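You operate a simulated robot arm through the tools that you are given. There is no shell and no other tool. Be economical: measure what you need, move in short steps, check, and stop when the job is done.

You run a simulated robot arm. Do the job below in one go: nothing can be reset, and whatever is moved stays where it is left.

## Task
Swap the short pipe in the clip rail for the long one and shut both clips.
Fine: lay the short pipe on the hose bench; both pipes branch up.

The check looks at the end state, three seconds after you hand in, the way a careful person would. Anything else that was tipped, shoved, dropped, spilled or broken makes it a failure.

## Robot
A 7-joint arm with a two-finger parallel gripper, fixed in place. Base frame: the origin is at the foot of the arm, x ahead of it, y to its left, z up. Readings come in mm, degrees, newtons and seconds.
With the tool pointing down near the work surface it reaches from about 480 to 920 mm from the base axis. Its first joint turns from -115.0 to 115.0 degrees. Payload 3.91 kg.
Tool frame: the origin (TCP) lies between the finger pads and is the grasp point; the fingertips stand 30 mm ahead of it; z points along the fingers, y is the line along which they close. Largest opening 110 mm; finger width 20, thickness 10; the body of the gripper, 48 by 112 mm, starts 55 mm behind the TCP.
Orientation is that of the tool frame in the base frame, as a unit quaternion [x, y, z, w]. With the fingers straight down and closing along the base's y, the tool's x points along the base's -x, its y along +y and its z along -z.

## Interface
- The arm moves only by the tool play_rows. Its argument "targets" is text: rows parted by semicolons, each of 7 numbers parted by spaces: the shift along the tool's x, y, z in mm, then the turn, a rotation vector about the tool's x, y, z in degrees, then the closure, from 0 (fully open) to 1 (shut). In form: x y z ax ay az claw; .... A call has 1 to 12 rows; each row shifts and turns the commanded pose from where the row before left it, along the tool's axes as they then stand. Rows are played at 5 a second. More than 50 mm and 8.6 degrees between two rows, or a gripper value outside its range, and nothing of the call is played. Where a pose cannot be reached the arm comes as near as it can. A force on the tool above 40 N (or 10 N above the force at the start of the call, whichever is more), or a blocked arm, ends the call early, and 0.2 s more pass. Each finger travels about 153 mm/s and halts on what it meets, pressing with about 41 N; the grip force reading is that of the motor and also rises with nothing between the fingers. The clock runs only during rows and for 0.2 s after the last one: add rows that do not move to give the fingers time. It gives the time, the measured TCP pose, the force on the tool (base axes), the opening and the grip force at its end, in the units of the frame above (readings bear some noise), and new pictures: "pictures" is both (left out), scene, wrist or none.
- Cameras (640 x 400 px; columns grow to the right, rows downward): "scene" is fixed at [399.9, -499.5, 1564.2]; the picture's right is [0.97, -0.25, 0.00], its down [-0.23, -0.90, -0.37] and it looks along [0.09, 0.35, -0.93] (base axes); focal length 214 px, centre (320, 200). "wrist" rides on the gripper at [72, 17, -103] in the tool frame; the picture's right is [-0.23, 0.97, 0.00], its down [-0.76, -0.18, -0.62] and it looks along [-0.61, -0.14, 0.78] (tool axes); focal length 222 px, centre (320, 200). There is no depth. A picture from a camera that has moved, and an enlarged one, comes with that camera's place and axes in the base frame and with its lens.
- raise_lower(by): slides the trunk up (or, below 0, down) by that many mm; the arm rides with it, the base frame stays. It gives what a move gives, with no picture.
- close_up(camera, box): a new picture of the part [left, top, right, bottom] of that camera's present view, enlarged. It takes no simulated time.
- close_job(): hands the job in; it is judged then, once.

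Work in short steps. Places have to be worked out from the pictures, the camera data and where the tool is seen: move nearer, look again, correct. Check each grasp and each placing, and mend what went wrong. You have 120 turns and 170 pictures in all, those below and enlarged ones among them. Open the gripper and draw the arm clear of the work before you hand the job in, unless the task says otherwise; then end with one line.

The tools are called after "Request:" by a JSON object that holds its "api" and its "payload". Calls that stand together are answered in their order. play_rows: Moves the arm, as the interface text tells. Its arguments: {"type":"object","properties":{"targets":{"type":"string"},"pictures":{"type":"string","enum":["both","scene","wrist","none"]}},"required":["targets"]} The other tools are called the same way: raise_lower (by) slides the trunk up or down; close_up (camera, box) takes an enlarged picture of a part of a camera's view; close_job () hands the job in.

At the start:

```text
time: 0.0
position: [334.9, 296.4, 1134.2]
orientation: [0.0, 1.0, 0.0, 0.0]
wrist_force: [0.5, 0.2, 0.5]
grip_width: 110.0
grip_force: 0.0
trunk travel left (down, up): [-725.0, 265.0]
```

scene: 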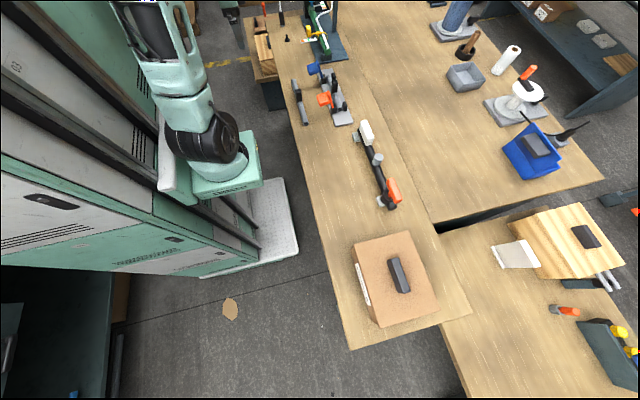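
wrist: 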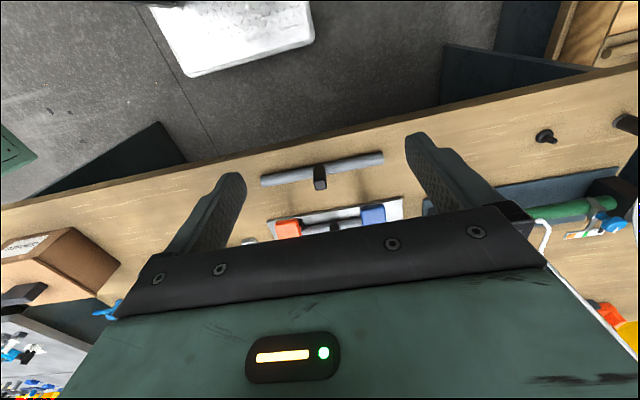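

I see a clip rail (orange and blue clips) and a T-pipe lying near the bench's edge. I take enlarged views to measure them.

Request:
{"api": "close_up", "payload": {"camera": "scene", "box": [260, 40, 420, 140]}}

Request:
{"api": "close_up", "payload": {"camera": "wrist", "box": [220, 120, 460, 270]}}

Request:
{"api": "close_up", "payload": {"camera": "scene", "box": [320, 100, 480, 300]}}

```text
4.00 times, centred on (340, 90) of scene
camera zoom: at [399.9, -499.5, 1564.2], right [0.97, -0.25, 0.0], down [-0.23, -0.9, -0.37], along [0.09, 0.35, -0.93], focal length 858 px, centre (240, 640)
```

zoom: 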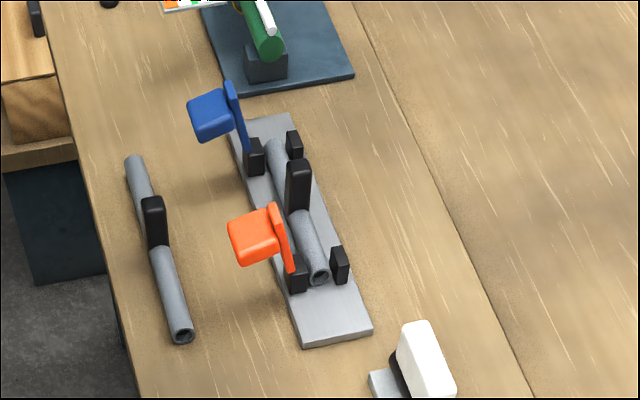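

```text
2.67 times, centred on (340, 195) of wrist
camera zoom: at [262.6, 314.9, 1237.3], right [0.23, 0.97, 0.0], down [0.76, -0.18, 0.62], along [0.61, -0.14, -0.78], focal length 592 px, centre (267, 213)
```

zoom: 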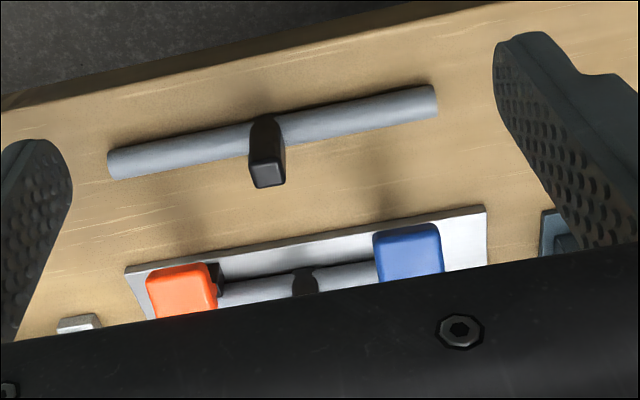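

```text
2.00 times, centred on (400, 200) of scene
camera zoom: at [399.9, -499.5, 1564.2], right [0.97, -0.25, 0.0], down [-0.23, -0.9, -0.37], along [0.09, 0.35, -0.93], focal length 429 px, centre (160, 200)
```

zoom: 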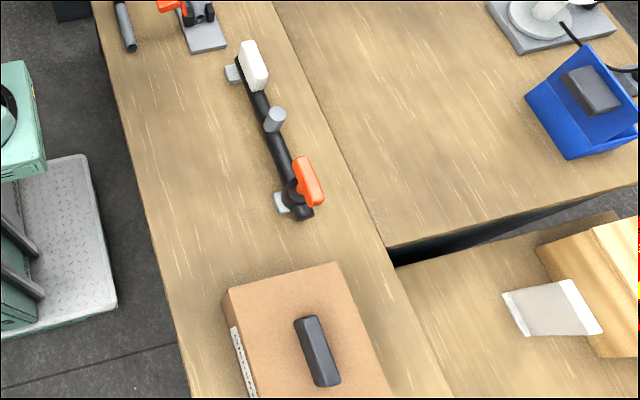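

Both clip levers look open and upright. I look around to determine which bench is the "hose bench" and to see other details.

Request:
{"api": "close_up", "payload": {"camera": "scene", "box": [230, 0, 390, 100]}}

Request:
{"api": "close_up", "payload": {"camera": "scene", "box": [400, 0, 640, 200]}}

Request:
{"api": "close_up", "payload": {"camera": "scene", "box": [290, 60, 370, 130]}}

```text
4.00 times, centred on (310, 50) of scene
camera zoom: at [399.9, -499.5, 1564.2], right [0.97, -0.25, 0.0], down [-0.23, -0.9, -0.37], along [0.09, 0.35, -0.93], focal length 858 px, centre (360, 800)
```

zoom: 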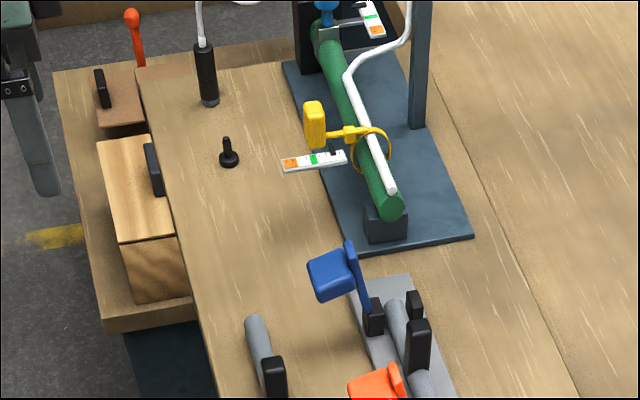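

```text
2.00 times, centred on (520, 100) of scene
camera zoom: at [399.9, -499.5, 1564.2], right [0.97, -0.25, 0.0], down [-0.23, -0.9, -0.37], along [0.09, 0.35, -0.93], focal length 429 px, centre (-80, 400)
```

zoom: 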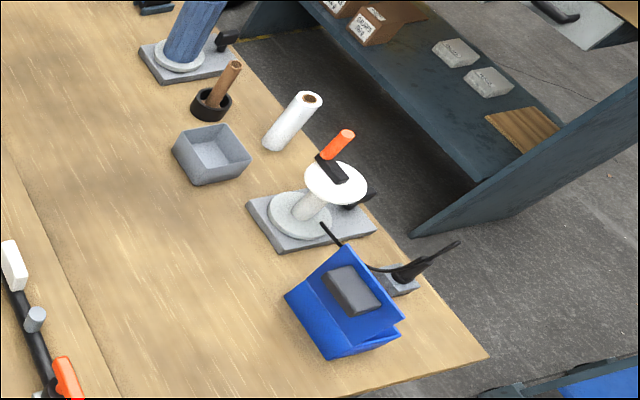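

```text
5.71 times, centred on (330, 95) of scene
camera zoom: at [399.9, -499.5, 1564.2], right [0.97, -0.25, 0.0], down [-0.23, -0.9, -0.37], along [0.09, 0.35, -0.93], focal length 1226 px, centre (263, 800)
```

zoom: 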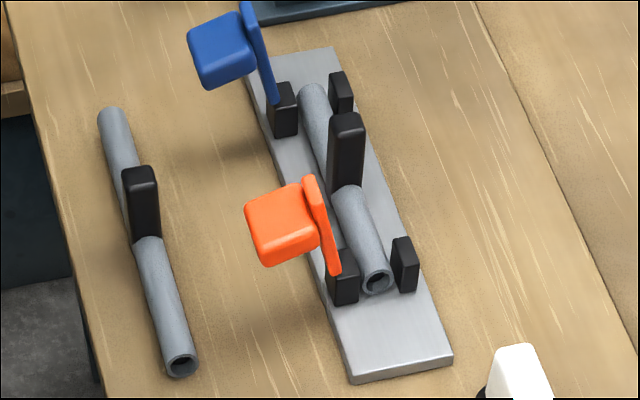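

The bench carrying the hose and clip rails is taken as the hose bench. I estimate: long pipe centre ≈ (502,261), along y, 265 long; short pipe in rail ≈ (657,250), branch top z≈910. I move above the rail, still high, to look.

Request:
{"api": "play_rows", "payload": {"targets": "-44 -8 20 0 0 0 0;-44 -8 20 0 0 0 0;-44 -8 20 0 0 0 0;-44 -8 20 0 0 0 0;-44 -7 20 0 0 0 0;-44 -7 20 0 0 0 0;0 0 0 0 0 0 0"}}

```text
time: 1.6
position: [599.7, 254.2, 1011.7]
orientation: [0.0, 1.0, 0.0, 0.001]
wrist_force: [-0.5, -1.1, -0.1]
grip_width: 110.0
grip_force: 0.0
trunk travel left (down, up): [-725.0, 265.0]
camera wrist: at [526.8, 270.6, 1115.2], right [0.23, 0.97, 0.0], down [0.76, -0.18, 0.62], along [0.61, -0.14, -0.78], focal length 222 px, centre (320, 200)
```

scene: 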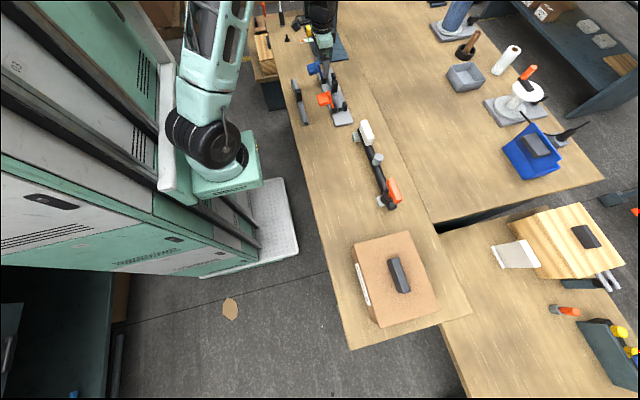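
wrist: 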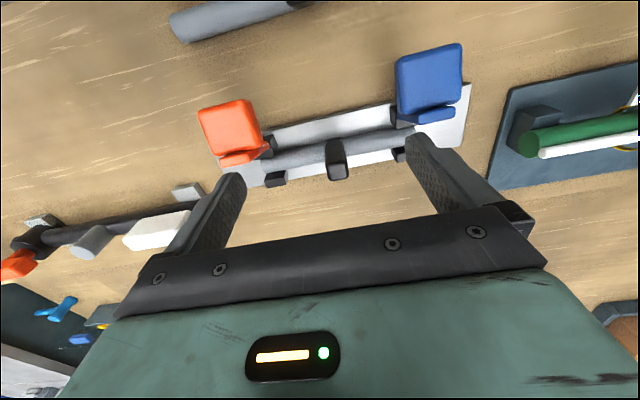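

The rail is well seen between the fingers; I enlarge it.

Request:
{"api": "close_up", "payload": {"camera": "wrist", "box": [190, 30, 480, 210]}}

```text
2.21 times, centred on (335, 120) of wrist
camera zoom: at [526.8, 270.6, 1115.2], right [0.23, 0.97, 0.0], down [0.76, -0.18, 0.62], along [0.61, -0.14, -0.78], focal length 490 px, centre (287, 377)
```

zoom: 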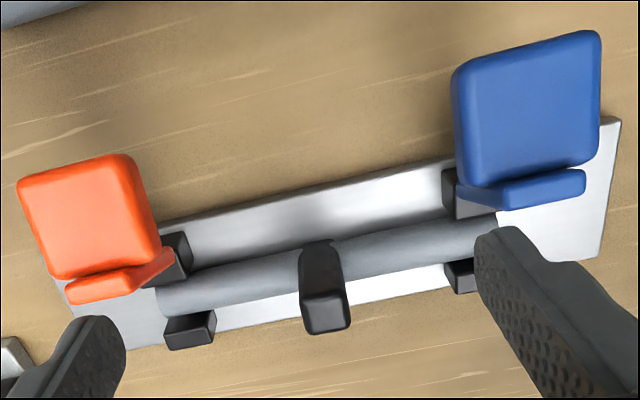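

Branch top ≈ (653,261,910). I partly close, move above it, and stop just above for a check.

Request:
{"api": "play_rows", "payload": {"targets": "-27 3.5 0 0 0 0 0.4;-27 3.5 0 0 0 0 0.4;0 0 30 0 0 0 0.4;0 0 25 0 0 0 0.4;0 0 0 0 0 0 0.4"}}

```text
time: 2.8
position: [654.1, 260.3, 960.1]
orientation: [0.0, 1.0, 0.0, 0.0]
wrist_force: [-0.6, 0.0, -0.8]
grip_width: 65.9
grip_force: 0.0
trunk travel left (down, up): [-725.0, 265.0]
camera wrist: at [581.4, 276.7, 1062.0], right [0.23, 0.97, 0.0], down [0.76, -0.18, 0.62], along [0.61, -0.14, -0.78], focal length 222 px, centre (320, 200)
```

scene: 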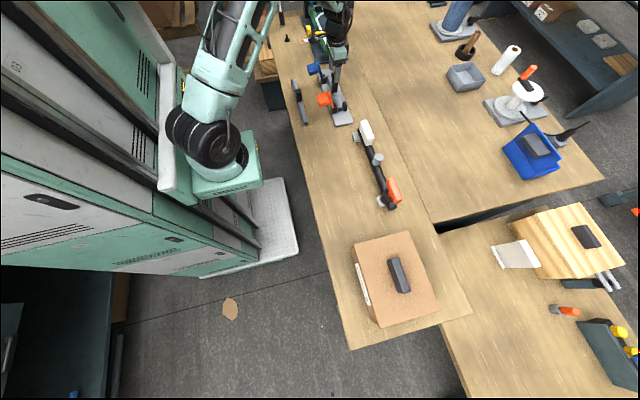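
wrist: 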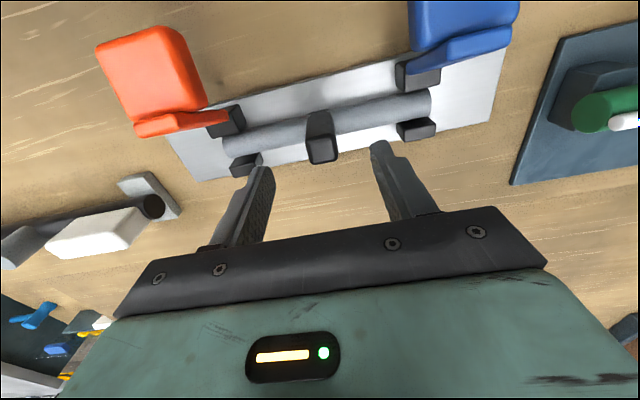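

Branch at ≈ (656,262), top ≈905. I descend to TCP z≈900 and close.

Request:
{"api": "play_rows", "payload": {"targets": "-2 2 30 0 0 0 0.4;0 0 28 0 0 0 0.4;0 0 0 0 0 0 0.4", "pictures": "wrist"}}

```text
time: 3.6
position: [656.7, 260.5, 901.3]
orientation: [0.0, 1.0, 0.0, -0.001]
wrist_force: [-0.4, 0.7, -0.4]
grip_width: 65.9
grip_force: 0.0
trunk travel left (down, up): [-725.0, 265.0]
camera wrist: at [583.9, 277.9, 1004.3], right [0.23, 0.97, 0.0], down [0.76, -0.18, 0.62], along [0.61, -0.14, -0.78], focal length 222 px, centre (320, 200)
```

wrist: 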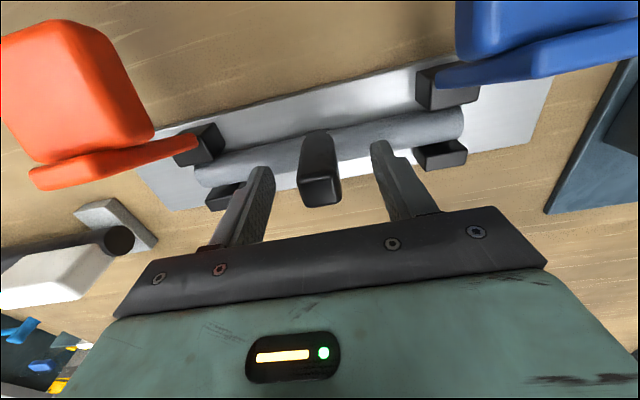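

Branch stands centred between the fingers, top at about TCP height. I close and lift a little.

Request:
{"api": "play_rows", "payload": {"targets": "0 0 0 0 0 0 0.7;0 0 0 0 0 0 0.85;0 0 0 0 0 0 1;0 0 0 0 0 0 1;0 0 0 0 0 0 1", "pictures": "wrist"}}

```text
time: 4.8
position: [656.7, 260.0, 901.5]
orientation: [0.0, 1.0, 0.0, 0.0]
wrist_force: [-0.4, -0.1, 0.1]
grip_width: 24.4
grip_force: 40.8
trunk travel left (down, up): [-725.0, 265.0]
camera wrist: at [583.9, 277.8, 1004.4], right [0.23, 0.97, 0.0], down [0.76, -0.18, 0.62], along [0.61, -0.14, -0.78], focal length 222 px, centre (320, 200)
```

wrist: 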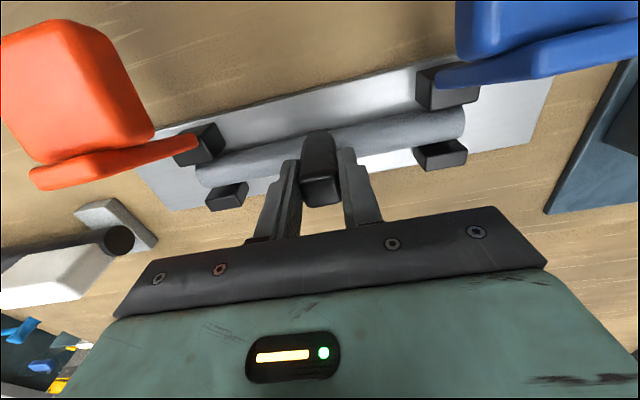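

Held (24.4 mm). I lift straight up slowly.

Request:
{"api": "play_rows", "payload": {"targets": "0 0 -8 0 0 0 1;0 0 -12 0 0 0 1;0 0 -20 0 0 0 1;0 0 -30 0 0 0 1;0 0 -30 0 0 0 1;0 0 0 0 0 0 1"}}

```text
time: 6.2
position: [655.5, 261.1, 1001.8]
orientation: [-0.001, 1.0, 0.0, -0.001]
wrist_force: [-0.5, 0.0, -1.0]
grip_width: 24.4
grip_force: 40.5
trunk travel left (down, up): [-725.0, 265.0]
camera wrist: at [581.2, 278.7, 1105.4], right [0.23, 0.97, 0.0], down [0.76, -0.18, 0.62], along [0.61, -0.14, -0.78], focal length 222 px, centre (320, 200)
```

scene: 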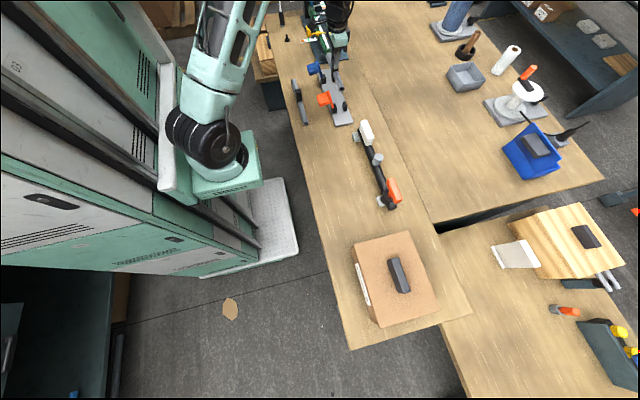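
wrist: 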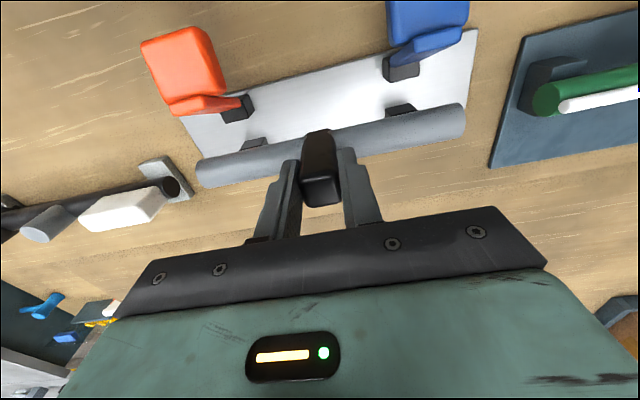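

Short pipe is free of the rail. I raise it more and carry it to the clear bench area around (560,-40).

Request:
{"api": "play_rows", "payload": {"targets": "0 0 -40 0 0 0 1;0 -38 0 0 0 0 1;0 -38 0 0 0 0 1;0 -38 0 0 0 0 1;19 -38 0 0 0 0 1;19 -38 0 0 0 0 1;19 -38 0 0 0 0 1;19 -38 0 0 0 0 1;19 -35 0 0 0 0 1;0 0 40 0 0 0 1;0 0 0 0 0 0 1"}}

```text
time: 8.6
position: [558.6, -40.0, 1001.0]
orientation: [0.0, 1.0, 0.001, 0.0]
wrist_force: [0.5, 0.2, -1.7]
grip_width: 24.3
grip_force: 41.1
trunk travel left (down, up): [-725.0, 265.0]
camera wrist: at [486.2, -22.9, 1104.1], right [0.23, 0.97, 0.0], down [0.76, -0.18, 0.62], along [0.61, -0.14, -0.78], focal length 222 px, centre (320, 200)
```

scene: 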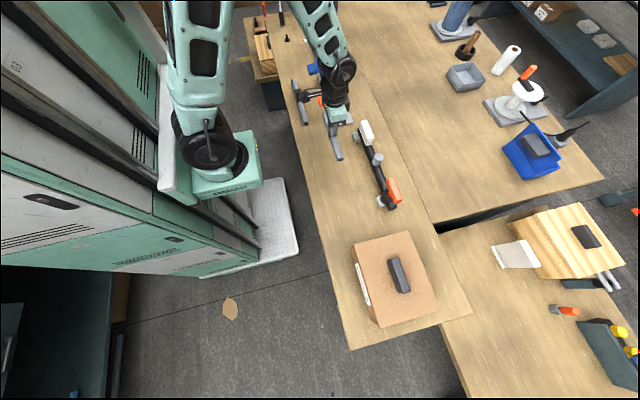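
wrist: 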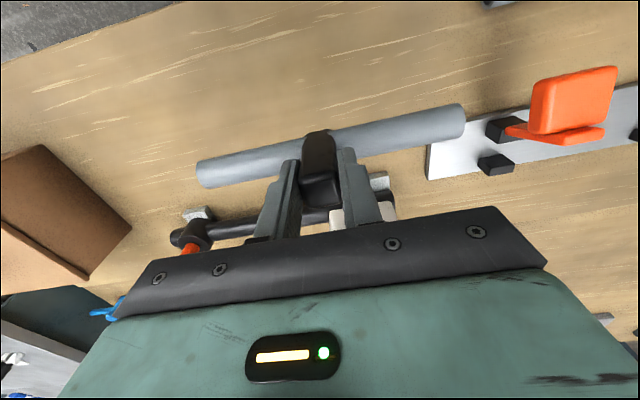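

Clear surface below. I lower to about z 905, then feel down gently.

Request:
{"api": "play_rows", "payload": {"targets": "0 0 40 0 0 0 1;0 0 35 0 0 0 1;0 0 17 0 0 0 1;0 0 3 0 0 0 1;0 0 3 0 0 0 1;0 0 3 0 0 0 1;0 0 0 0 0 0 1", "pictures": "wrist"}}

```text
time: 10.2
position: [560.1, -40.7, 900.2]
orientation: [0.0, 1.0, 0.0, 0.0]
wrist_force: [-0.1, -0.2, -0.9]
grip_width: 24.3
grip_force: 40.8
trunk travel left (down, up): [-725.0, 265.0]
camera wrist: at [487.8, -22.9, 1002.6], right [0.23, 0.97, 0.0], down [0.76, -0.18, 0.62], along [0.61, -0.14, -0.78], focal length 222 px, centre (320, 200)
```

wrist: 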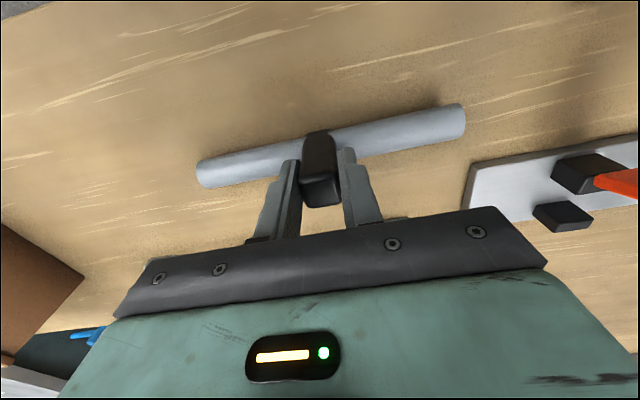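

Not touching yet; I continue in 2 mm steps.

Request:
{"api": "play_rows", "payload": {"targets": "0 0 2 0 0 0 1;0 0 2 0 0 0 1;0 0 2 0 0 0 1;0 0 2 0 0 0 1;0 0 2 0 0 0 1;0 0 2 0 0 0 1;0 0 2 0 0 0 1;0 0 2 0 0 0 1;0 0 2 0 0 0 1;0 0 2 0 0 0 1;0 0 2 0 0 0 1;0 0 2 0 0 0 1", "pictures": "wrist"}}

```text
time: 12.8
position: [559.7, -40.6, 878.9]
orientation: [0.0, 1.0, 0.0, 0.001]
wrist_force: [1.3, -2.7, 39.0]
grip_width: 24.6
grip_force: 40.6
trunk travel left (down, up): [-725.0, 265.0]
camera wrist: at [486.8, -23.4, 980.6], right [0.23, 0.97, 0.0], down [0.76, -0.18, 0.62], along [0.61, -0.14, -0.78], focal length 222 px, centre (320, 200)
```

wrist: 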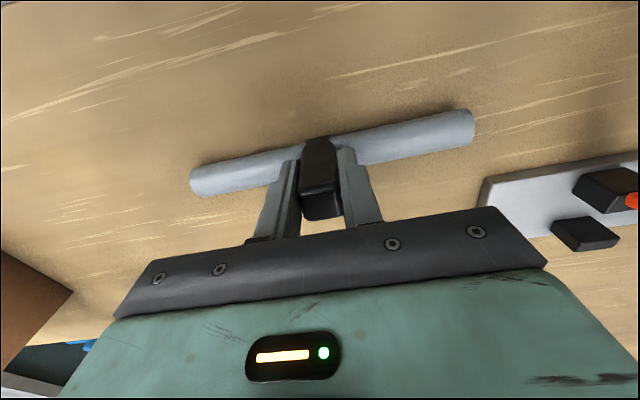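

It's on the bench (39 N). I relieve the push slightly and open a bit.

Request:
{"api": "play_rows", "payload": {"targets": "0 0 -2 0 0 0 1;0 0 -1 0 0 0 1;0 0 0 0 0 0 0.7;0 0 0 0 0 0 0.4;0 0 0 0 0 0 0.4", "pictures": "wrist"}}

```text
time: 14.0
position: [560.6, -41.0, 880.5]
orientation: [0.0, 1.0, 0.0, 0.0]
wrist_force: [-0.1, 0.0, -1.1]
grip_width: 66.3
grip_force: 0.1
trunk travel left (down, up): [-725.0, 265.0]
camera wrist: at [487.3, -22.7, 982.6], right [0.23, 0.97, 0.0], down [0.76, -0.18, 0.62], along [0.61, -0.14, -0.78], focal length 222 px, centre (320, 200)
```

wrist: 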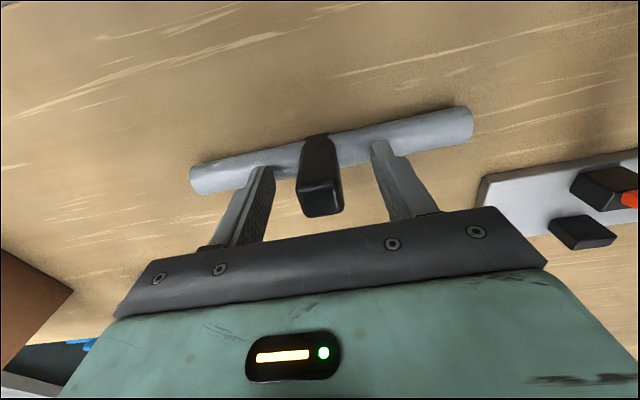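

Short pipe stands with branch up, released. I rise and travel above the long pipe.

Request:
{"api": "play_rows", "payload": {"targets": "0 0 -30 0 0 0 0.4;0 0 -50 0 0 0 0.4;0 0 -50 0 0 0 0.4;8 43 0 0 0 0 0.4;8 43 0 0 0 0 0.4;8 43 0 0 0 0 0.4;8 43 0 0 0 0 0.4;8 43 0 0 0 0 0.4;8 43 0 0 0 0 0.4;9 43 0 0 0 0 0.4;0 0 30 0 0 0 0.4;0 0 0 0 0 0 0.4"}}

```text
time: 16.6
position: [502.0, 258.9, 978.7]
orientation: [-0.001, 1.0, 0.0, 0.0]
wrist_force: [0.6, 0.5, -0.1]
grip_width: 66.1
grip_force: 0.0
trunk travel left (down, up): [-725.0, 265.0]
camera wrist: at [429.8, 276.0, 1080.8], right [0.23, 0.97, 0.0], down [0.76, -0.18, 0.62], along [0.61, -0.14, -0.78], focal length 222 px, centre (320, 200)
```

scene: 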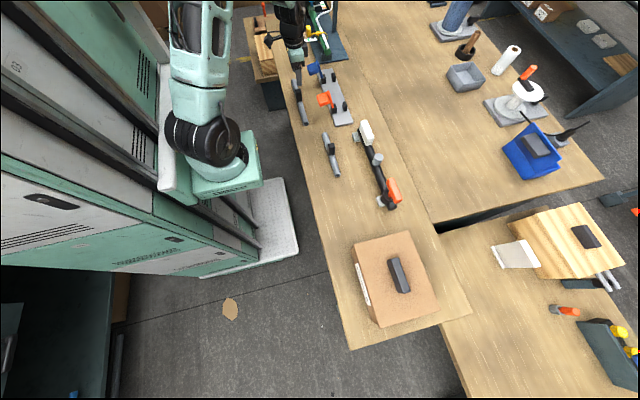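
wrist: 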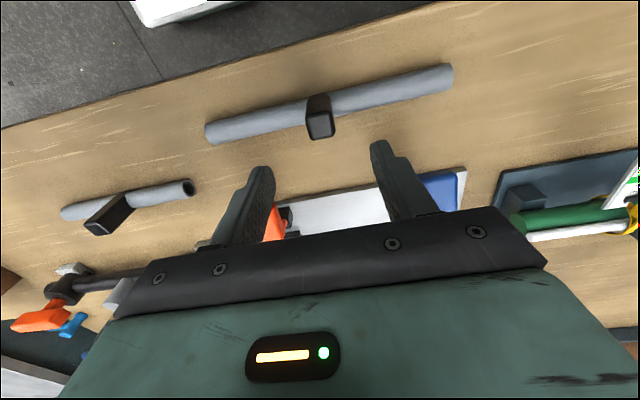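

Long pipe's branch ≈ (499,261). I descend to TCP z ≈ 884 around it.

Request:
{"api": "play_rows", "payload": {"targets": "3 2 30 0 0 0 0.4;0 0 30 0 0 0 0.4;0 0 20 0 0 0 0.4;0 0 14 0 0 0 0.4;0 0 0 0 0 0 0.4", "pictures": "wrist"}}

```text
time: 17.8
position: [500.0, 261.2, 884.4]
orientation: [0.0, 1.0, 0.0, 0.0]
wrist_force: [0.0, -0.8, 0.5]
grip_width: 66.0
grip_force: 0.1
trunk travel left (down, up): [-725.0, 265.0]
camera wrist: at [427.2, 278.8, 987.4], right [0.23, 0.97, 0.0], down [0.76, -0.18, 0.62], along [0.61, -0.14, -0.78], focal length 222 px, centre (320, 200)
```

wrist: 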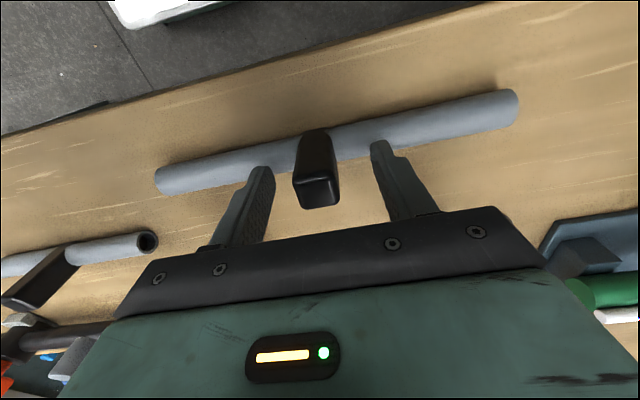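

Branch centred between fingers. Close.

Request:
{"api": "play_rows", "payload": {"targets": "0 0 0 0 0 0 0.7;0 0 0 0 0 0 0.85;0 0 0 0 0 0 1;0 0 0 0 0 0 1;0 0 0 0 0 0 1", "pictures": "wrist"}}

Request:
{"api": "close_up", "payload": {"camera": "scene", "box": [270, 50, 430, 200]}}

```text
time: 19.0
position: [500.7, 261.1, 885.6]
orientation: [0.0, 1.0, 0.0, 0.0]
wrist_force: [0.3, 0.5, 0.6]
grip_width: 24.5
grip_force: 40.8
trunk travel left (down, up): [-725.0, 265.0]
camera wrist: at [427.2, 278.8, 987.6], right [0.23, 0.97, 0.0], down [0.76, -0.18, 0.62], along [0.61, -0.14, -0.78], focal length 222 px, centre (320, 200)
```

wrist: 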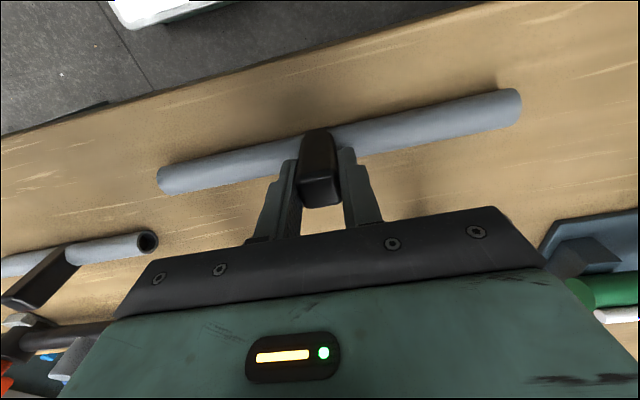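

```text
2.67 times, centred on (350, 125) of scene
camera zoom: at [399.9, -499.5, 1564.2], right [0.97, -0.25, 0.0], down [-0.23, -0.9, -0.37], along [0.09, 0.35, -0.93], focal length 572 px, centre (240, 400)
```

zoom: 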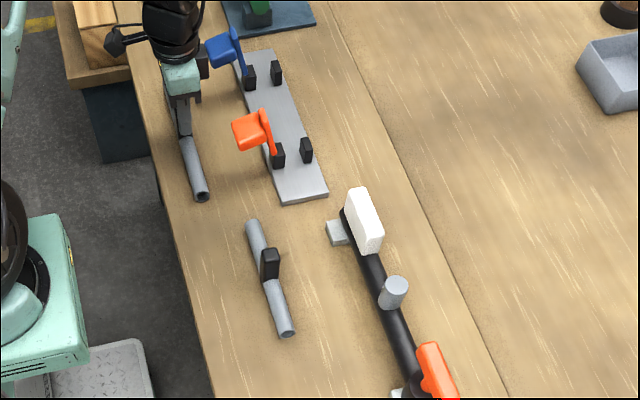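

Short pipe stands well, long one is gripped. I lift it high and carry it over the rail.

Request:
{"api": "play_rows", "payload": {"targets": "0 0 -15 0 0 0 1;0 0 -40 0 0 0 1;0 0 -40 0 0 0 1;0 0 -40 0 0 0 1;0 0 -30 0 0 0 1;-40 0 0 0 0 0 1;-40 0 0 0 0 0 1;-40 0 0 0 0 0 1;-36 0 0 0 0 0 1;0 0 0 0 0 0 1"}}

```text
time: 21.2
position: [657.4, 262.8, 1047.9]
orientation: [0.0, 1.0, 0.0, 0.0]
wrist_force: [1.1, 0.3, -1.3]
grip_width: 24.4
grip_force: 41.2
trunk travel left (down, up): [-725.0, 265.0]
camera wrist: at [584.2, 278.7, 1152.0], right [0.23, 0.97, 0.0], down [0.76, -0.18, 0.62], along [0.61, -0.14, -0.78], focal length 222 px, centre (320, 200)
```

scene: 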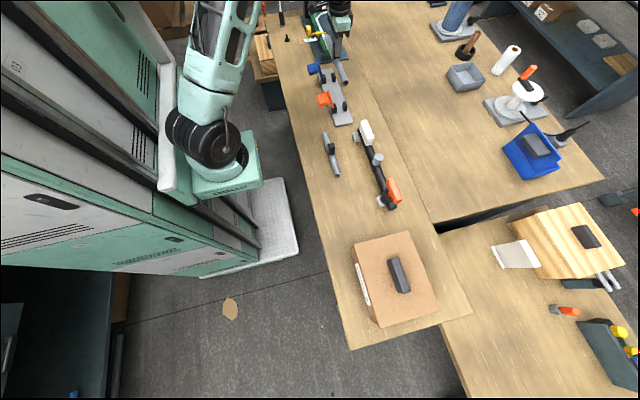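
wrist: 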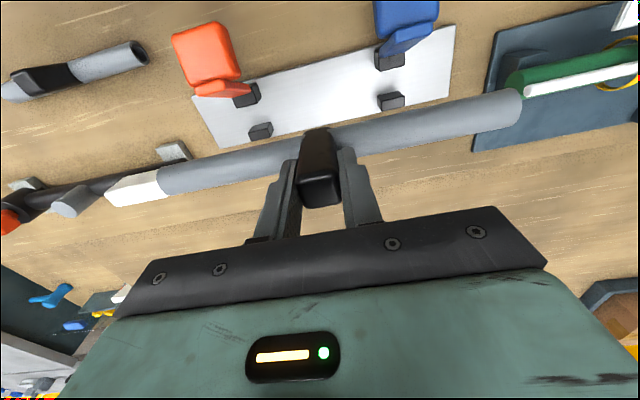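

Aligned above the rail at the short pipe's former x,y. I lower to just above the posts and look.

Request:
{"api": "play_rows", "payload": {"targets": "0 0 40 0 0 0 1;0 0 40 0 0 0 1;0 0 30 0 0 0 1;0 0 0 0 0 0 1"}}

Request:
{"api": "close_up", "payload": {"camera": "scene", "box": [290, 50, 370, 130]}}

Request:
{"api": "close_up", "payload": {"camera": "wrist", "box": [120, 20, 560, 220]}}

```text
time: 22.2
position: [656.4, 263.5, 940.2]
orientation: [-0.001, 1.0, 0.0, 0.0]
wrist_force: [-0.1, 0.7, -1.1]
grip_width: 24.5
grip_force: 40.8
trunk travel left (down, up): [-725.0, 265.0]
camera wrist: at [582.8, 280.4, 1042.3], right [0.23, 0.97, 0.0], down [0.76, -0.18, 0.62], along [0.61, -0.14, -0.78], focal length 222 px, centre (320, 200)
```

scene: 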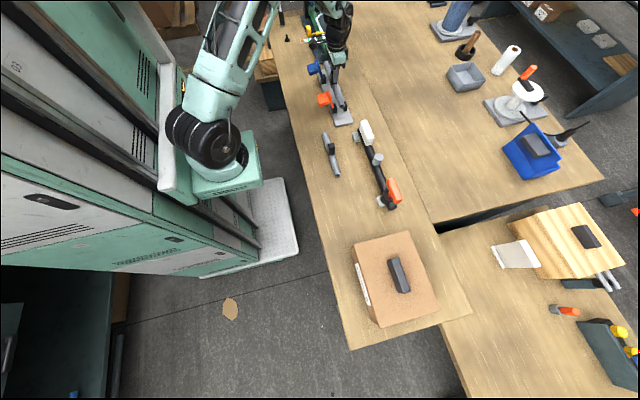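
wrist: 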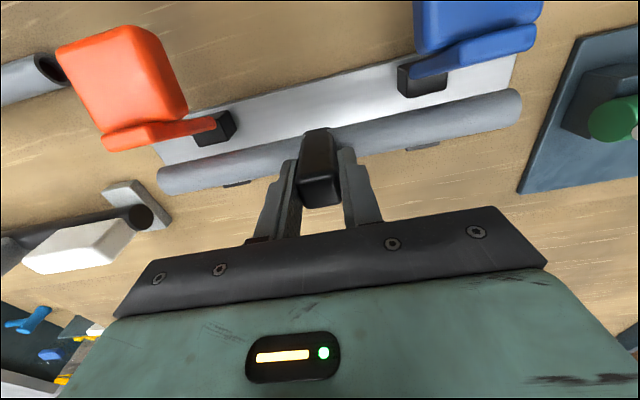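

```text
5.00 times, centred on (330, 90) of scene
camera zoom: at [399.9, -499.5, 1564.2], right [0.97, -0.25, 0.0], down [-0.23, -0.9, -0.37], along [0.09, 0.35, -0.93], focal length 1072 px, centre (270, 750)
```

zoom: 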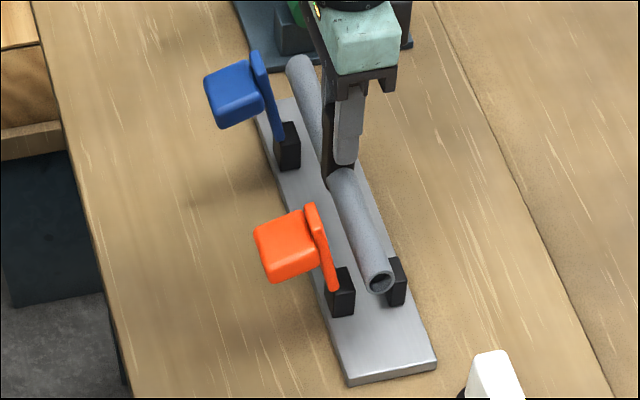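

```text
1.45 times, centred on (340, 120) of wrist
camera zoom: at [582.8, 280.4, 1042.3], right [0.23, 0.97, 0.0], down [0.76, -0.18, 0.62], along [0.61, -0.14, -0.78], focal length 323 px, centre (291, 316)
```

zoom: 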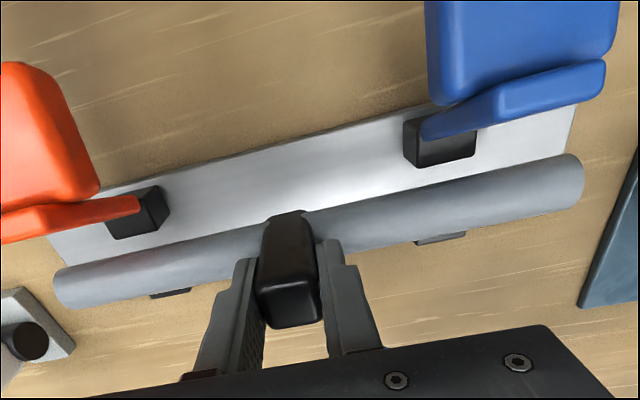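

Alignment looks good; y reads ~2 mm beyond, so I shift -2 and lower in small steps toward TCP z ≈ 901.

Request:
{"api": "play_rows", "payload": {"targets": "0 -2 8 0 0 0 1;0 0 6 0 0 0 1;0 0 6 0 0 0 1;0 0 4 0 0 0 1;0 0 4 0 0 0 1;0 0 3 0 0 0 1;0 0 2 0 0 0 1;0 0 2 0 0 0 1;0 0 0 0 0 0 1"}}

Request:
{"api": "close_up", "payload": {"camera": "scene", "box": [290, 50, 370, 130]}}

```text
time: 24.2
position: [656.7, 260.6, 904.9]
orientation: [0.0, 1.0, 0.0, -0.001]
wrist_force: [0.5, 0.0, -1.5]
grip_width: 24.5
grip_force: 40.8
trunk travel left (down, up): [-725.0, 265.0]
camera wrist: at [583.6, 277.5, 1007.7], right [0.23, 0.97, 0.0], down [0.76, -0.18, 0.62], along [0.61, -0.14, -0.78], focal length 222 px, centre (320, 200)
```

scene: 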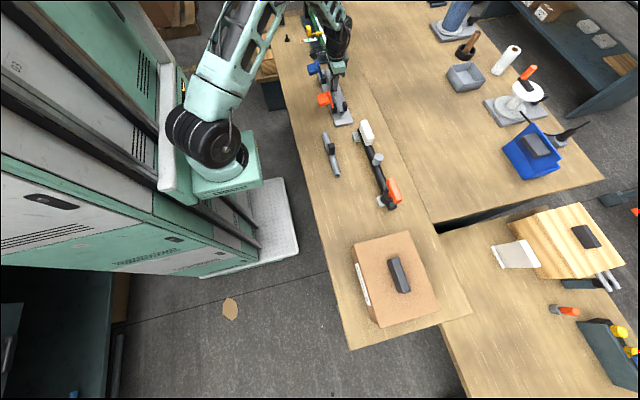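
wrist: 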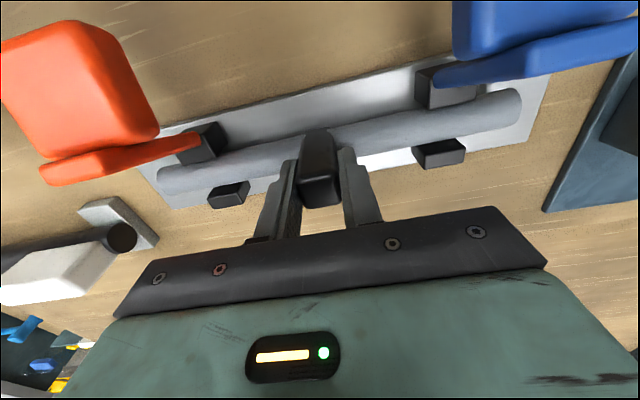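

```text
5.00 times, centred on (330, 90) of scene
camera zoom: at [399.9, -499.5, 1564.2], right [0.97, -0.25, 0.0], down [-0.23, -0.9, -0.37], along [0.09, 0.35, -0.93], focal length 1072 px, centre (270, 750)
```

zoom: 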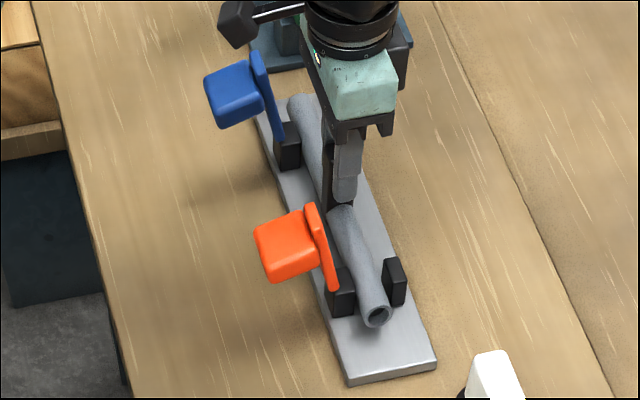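

Pipe is between the post pairs, no contact yet. Continue down in 1–2 mm steps.

Request:
{"api": "play_rows", "payload": {"targets": "0 0 2 0 0 0 1;0 0 2 0 0 0 1;0 0 1 0 0 0 1;0 0 1 0 0 0 1;0 0 1 0 0 0 1;0 0 1 0 0 0 1;0 0 0 0 0 0 1", "pictures": "wrist"}}

```text
time: 25.8
position: [656.8, 261.9, 899.3]
orientation: [0.0, 1.0, 0.0, 0.0]
wrist_force: [-0.3, 0.1, -0.5]
grip_width: 24.3
grip_force: 41.0
trunk travel left (down, up): [-725.0, 265.0]
camera wrist: at [583.8, 278.3, 1000.3], right [0.23, 0.97, 0.0], down [0.76, -0.18, 0.62], along [0.61, -0.14, -0.78], focal length 222 px, centre (320, 200)
```

wrist: 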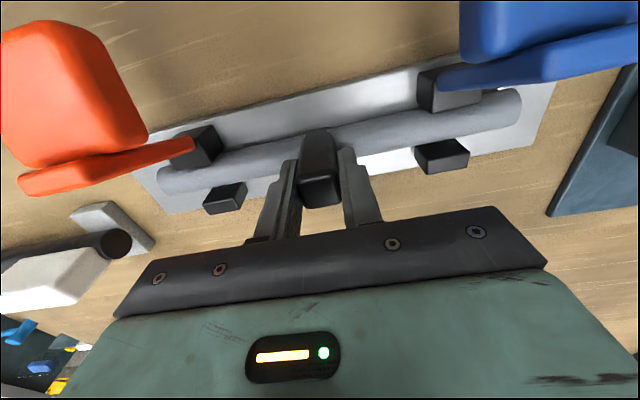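

Still no load. Continue 1 mm steps.

Request:
{"api": "play_rows", "payload": {"targets": "0 0 1 0 0 0 1;0 0 1 0 0 0 1;0 0 1 0 0 0 1;0 0 1 0 0 0 1;0 0 0 0 0 0 1", "pictures": "none"}}

```text
time: 27.0
position: [656.6, 261.5, 896.1]
orientation: [0.0, 1.0, 0.002, 0.003]
wrist_force: [-3.4, -3.7, 38.9]
grip_width: 24.7
grip_force: 41.3
trunk travel left (down, up): [-725.0, 265.0]
```

Contact: the pipe is seated. I relieve the push and open.

Request:
{"api": "play_rows", "payload": {"targets": "0 0 -2 0 0 0 1;0 0 0 0 0 0 1;0 0 0 0 0 0 0.7;0 0 0 0 0 0 0.4;0 0 0 0 0 0 0.4", "pictures": "wrist"}}

```text
time: 28.2
position: [656.4, 262.0, 895.1]
orientation: [0.0, 1.0, 0.0, -0.001]
wrist_force: [-0.6, 0.6, 0.3]
grip_width: 66.4
grip_force: 0.0
trunk travel left (down, up): [-725.0, 265.0]
camera wrist: at [583.6, 278.1, 997.5], right [0.23, 0.97, 0.0], down [0.76, -0.18, 0.62], along [0.61, -0.14, -0.78], focal length 222 px, centre (320, 200)
```

wrist: 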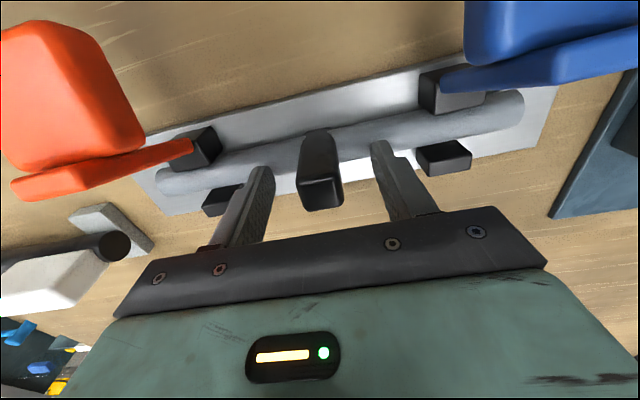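

Pipe seated with branch up. I withdraw upward and back to look at the levers.

Request:
{"api": "play_rows", "payload": {"targets": "0 0 -30 0 0 0 0.4;0 0 -40 0 0 0 0.4;0 0 -40 0 0 0 0.4;0 0 -40 0 0 0 0.6;40 0 0 0 0 0 0.8;40 0 0 0 0 0 1;40 0 0 0 0 0 1;30 0 0 0 0 0 1;0 0 0 0 0 0 1"}}

Request:
{"api": "close_up", "payload": {"camera": "scene", "box": [290, 50, 370, 130]}}

Request:
{"api": "close_up", "payload": {"camera": "wrist", "box": [180, 80, 500, 260]}}

```text
time: 30.2
position: [506.0, 262.1, 1046.8]
orientation: [0.0, 1.0, -0.001, 0.0]
wrist_force: [-0.2, 0.0, 0.5]
grip_width: 0.0
grip_force: 37.8
trunk travel left (down, up): [-725.0, 265.0]
camera wrist: at [433.1, 278.6, 1148.7], right [0.23, 0.97, 0.0], down [0.76, -0.18, 0.62], along [0.61, -0.14, -0.78], focal length 222 px, centre (320, 200)
```

scene: 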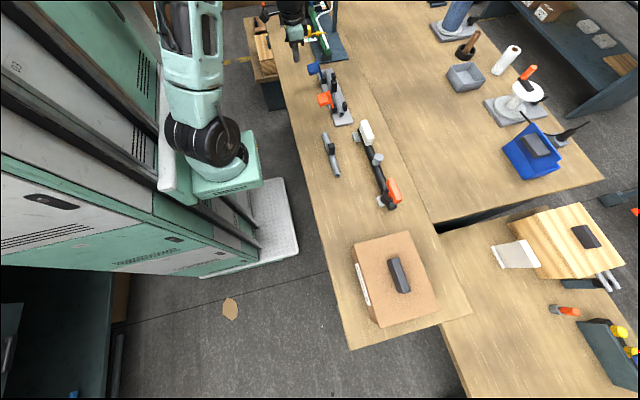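
wrist: 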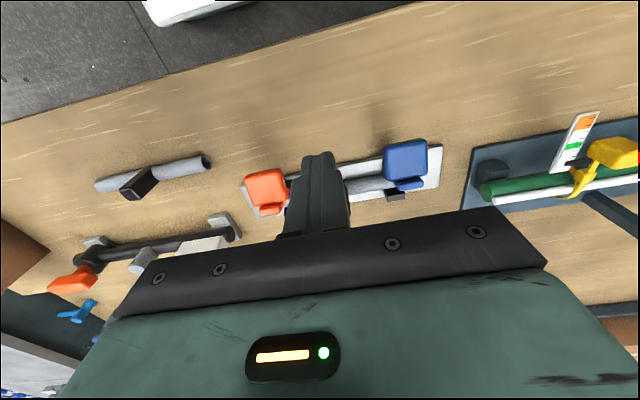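

```text
5.00 times, centred on (330, 90) of scene
camera zoom: at [399.9, -499.5, 1564.2], right [0.97, -0.25, 0.0], down [-0.23, -0.9, -0.37], along [0.09, 0.35, -0.93], focal length 1072 px, centre (270, 750)
```

zoom: 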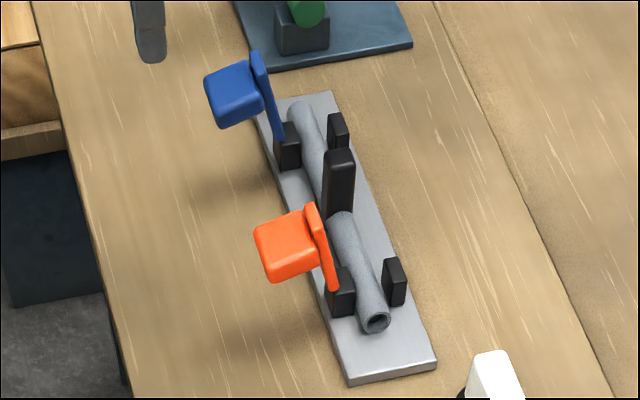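

```text
2.00 times, centred on (340, 170) of wrist
camera zoom: at [433.1, 278.6, 1148.7], right [0.23, 0.97, 0.0], down [0.76, -0.18, 0.62], along [0.61, -0.14, -0.78], focal length 444 px, centre (280, 260)
```

zoom: 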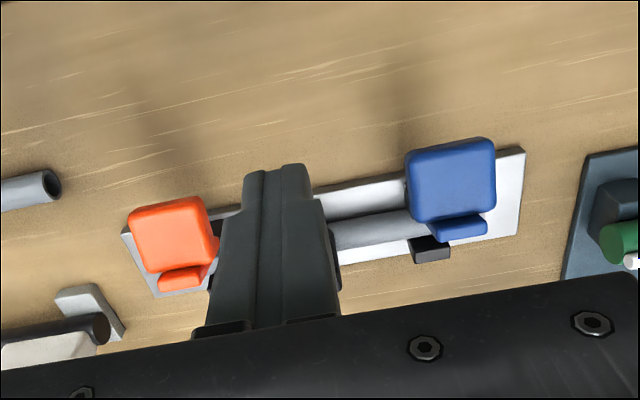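

Long pipe lies seated. Levers stand open, tilted to −x, hinge ≈ (626,~170,862), handle block ≈ (587,166,905). I move in front of the orange lever to get its y precisely.

Request:
{"api": "play_rows", "payload": {"targets": "0 -46 18 0 0 0 1;0 -46 18 0 0 0 1;0 0 0 0 0 0 1"}}

Request:
{"api": "close_up", "payload": {"camera": "wrist", "box": [200, 60, 520, 240]}}

Request:
{"api": "close_up", "payload": {"camera": "scene", "box": [290, 60, 360, 130]}}

```text
time: 31.0
position: [508.4, 168.0, 1009.3]
orientation: [0.0, 1.0, 0.001, 0.0]
wrist_force: [0.6, -0.1, -1.0]
grip_width: 0.2
grip_force: 37.8
trunk travel left (down, up): [-725.0, 265.0]
camera wrist: at [435.1, 184.4, 1111.6], right [0.23, 0.97, 0.0], down [0.76, -0.18, 0.62], along [0.61, -0.14, -0.78], focal length 222 px, centre (320, 200)
```

scene: 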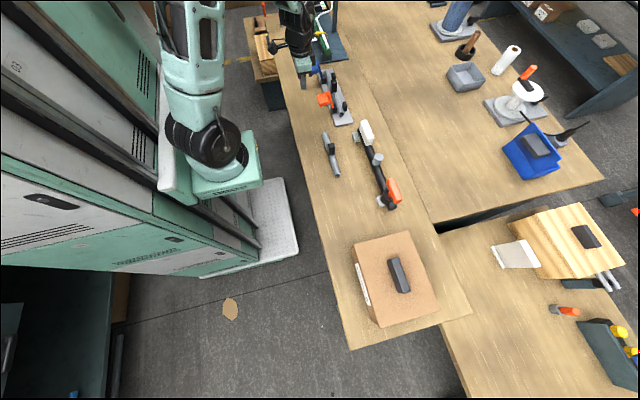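
wrist: 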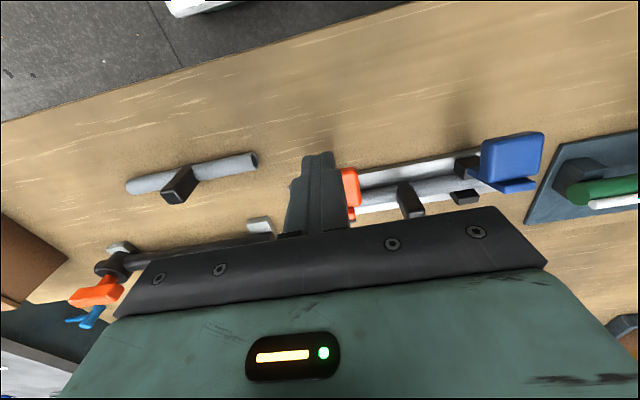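

```text
2.00 times, centred on (360, 150) of wrist
camera zoom: at [435.1, 184.4, 1111.6], right [0.23, 0.97, 0.0], down [0.76, -0.18, 0.62], along [0.61, -0.14, -0.78], focal length 444 px, centre (240, 300)
```

zoom: 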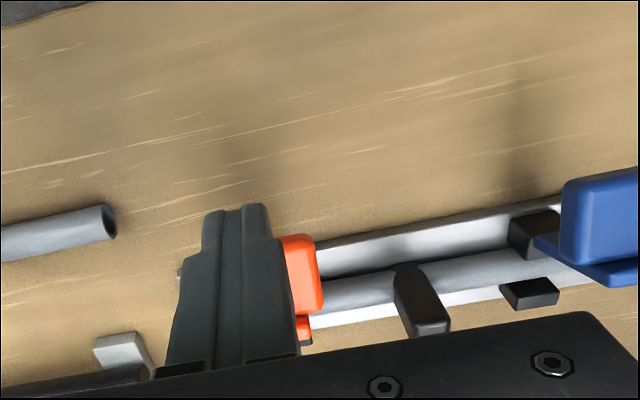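

```text
5.71 times, centred on (325, 95) of scene
camera zoom: at [399.9, -499.5, 1564.2], right [0.97, -0.25, 0.0], down [-0.23, -0.9, -0.37], along [0.09, 0.35, -0.93], focal length 1226 px, centre (291, 800)
```

zoom: 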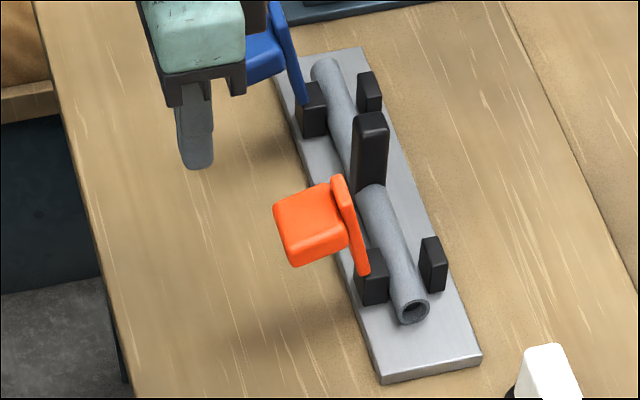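

Orange handle spans y≈140–197, so y≈168 is centred. I descend with tips at z≈910 and push +x in small steps.

Request:
{"api": "play_rows", "payload": {"targets": "0 0 35 0 0 0 1;0 0 34 0 0 0 1;-30 0 0 0 0 0 1;-10 0 0 0 0 0 1;-8 0 0 0 0 0 1;-8 0 0 0 0 0 1;-8 0 0 0 0 0 1;-8 0 0 0 0 0 1;0 0 0 0 0 0 1"}}

Request:
{"api": "close_up", "payload": {"camera": "scene", "box": [290, 60, 360, 130]}}

```text
time: 32.5
position: [557.9, 170.2, 942.5]
orientation: [-0.002, 1.0, -0.001, -0.004]
wrist_force: [-11.0, -3.7, 19.3]
grip_width: 0.0
grip_force: 37.9
trunk travel left (down, up): [-725.0, 265.0]
stopped in row 7: the force on the tool passed its limit (the readings are from after the stop); the commanded pose is now the measured one
camera wrist: at [485.5, 186.6, 1045.3], right [0.22, 0.97, 0.0], down [0.77, -0.17, 0.62], along [0.6, -0.14, -0.79], focal length 222 px, centre (320, 200)
```

scene: 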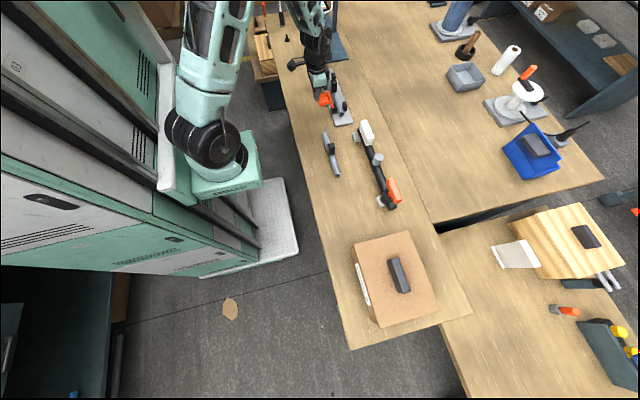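
wrist: 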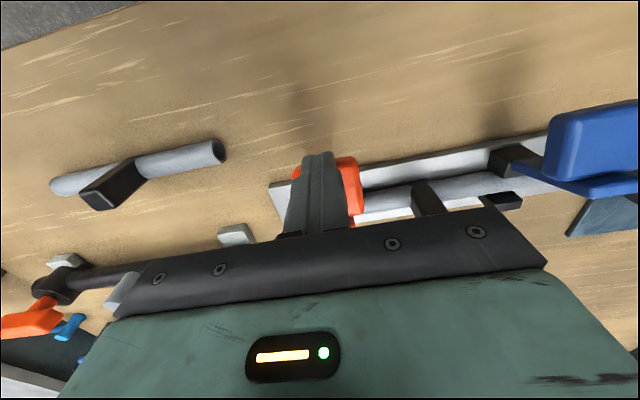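

```text
5.71 times, centred on (325, 95) of scene
camera zoom: at [399.9, -499.5, 1564.2], right [0.97, -0.25, 0.0], down [-0.23, -0.9, -0.37], along [0.09, 0.35, -0.93], focal length 1226 px, centre (291, 800)
```

zoom: 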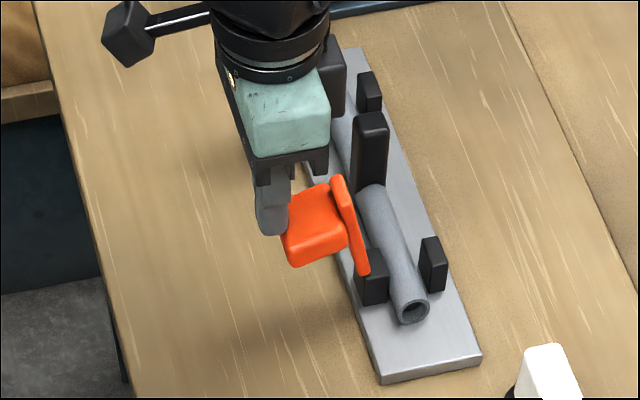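

The finger met the handle with an upward reaction; the handle probably protrudes horizontally as a paddle. I look closer at its shape before changing the tactic.

Request:
{"api": "close_up", "payload": {"camera": "wrist", "box": [470, 80, 640, 260]}}

Request:
{"api": "close_up", "payload": {"camera": "scene", "box": [310, 75, 350, 115]}}

Request:
{"api": "close_up", "payload": {"camera": "scene", "box": [340, 110, 410, 220]}}

```text
2.22 times, centred on (555, 170) of wrist
camera zoom: at [485.5, 186.6, 1045.3], right [0.22, 0.97, 0.0], down [0.77, -0.17, 0.62], along [0.6, -0.14, -0.79], focal length 494 px, centre (-202, 267)
```

zoom: 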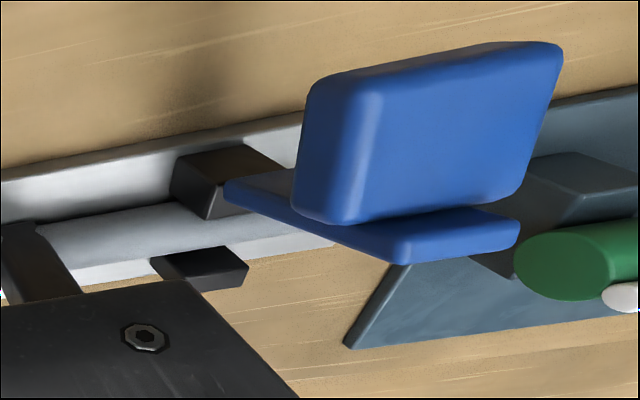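

```text
10.00 times, centred on (330, 95) of scene
camera zoom: at [399.9, -499.5, 1564.2], right [0.97, -0.25, 0.0], down [-0.23, -0.9, -0.37], along [0.09, 0.35, -0.93], focal length 2145 px, centre (220, 1250)
```

zoom: 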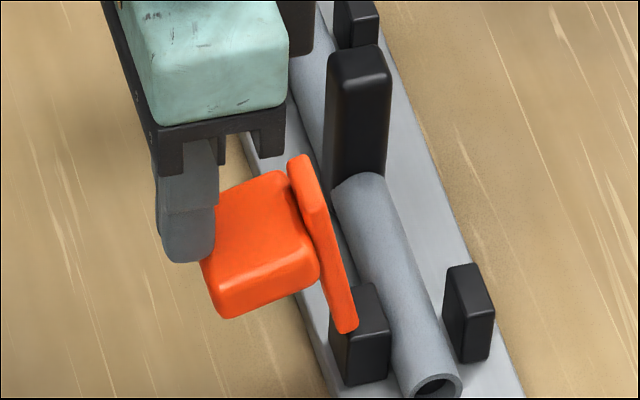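

```text
3.64 times, centred on (375, 165) of scene
camera zoom: at [399.9, -499.5, 1564.2], right [0.97, -0.25, 0.0], down [-0.23, -0.9, -0.37], along [0.09, 0.35, -0.93], focal length 780 px, centre (120, 327)
```

zoom: 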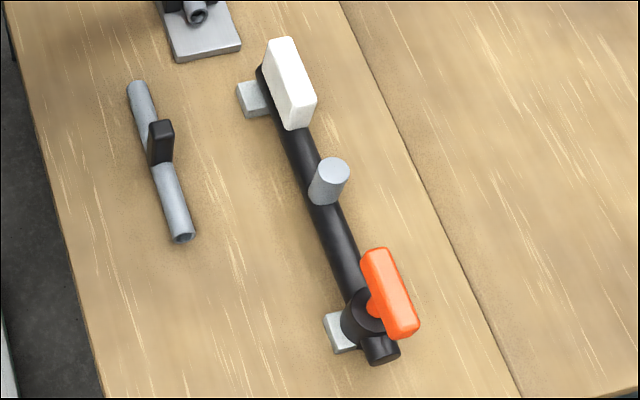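

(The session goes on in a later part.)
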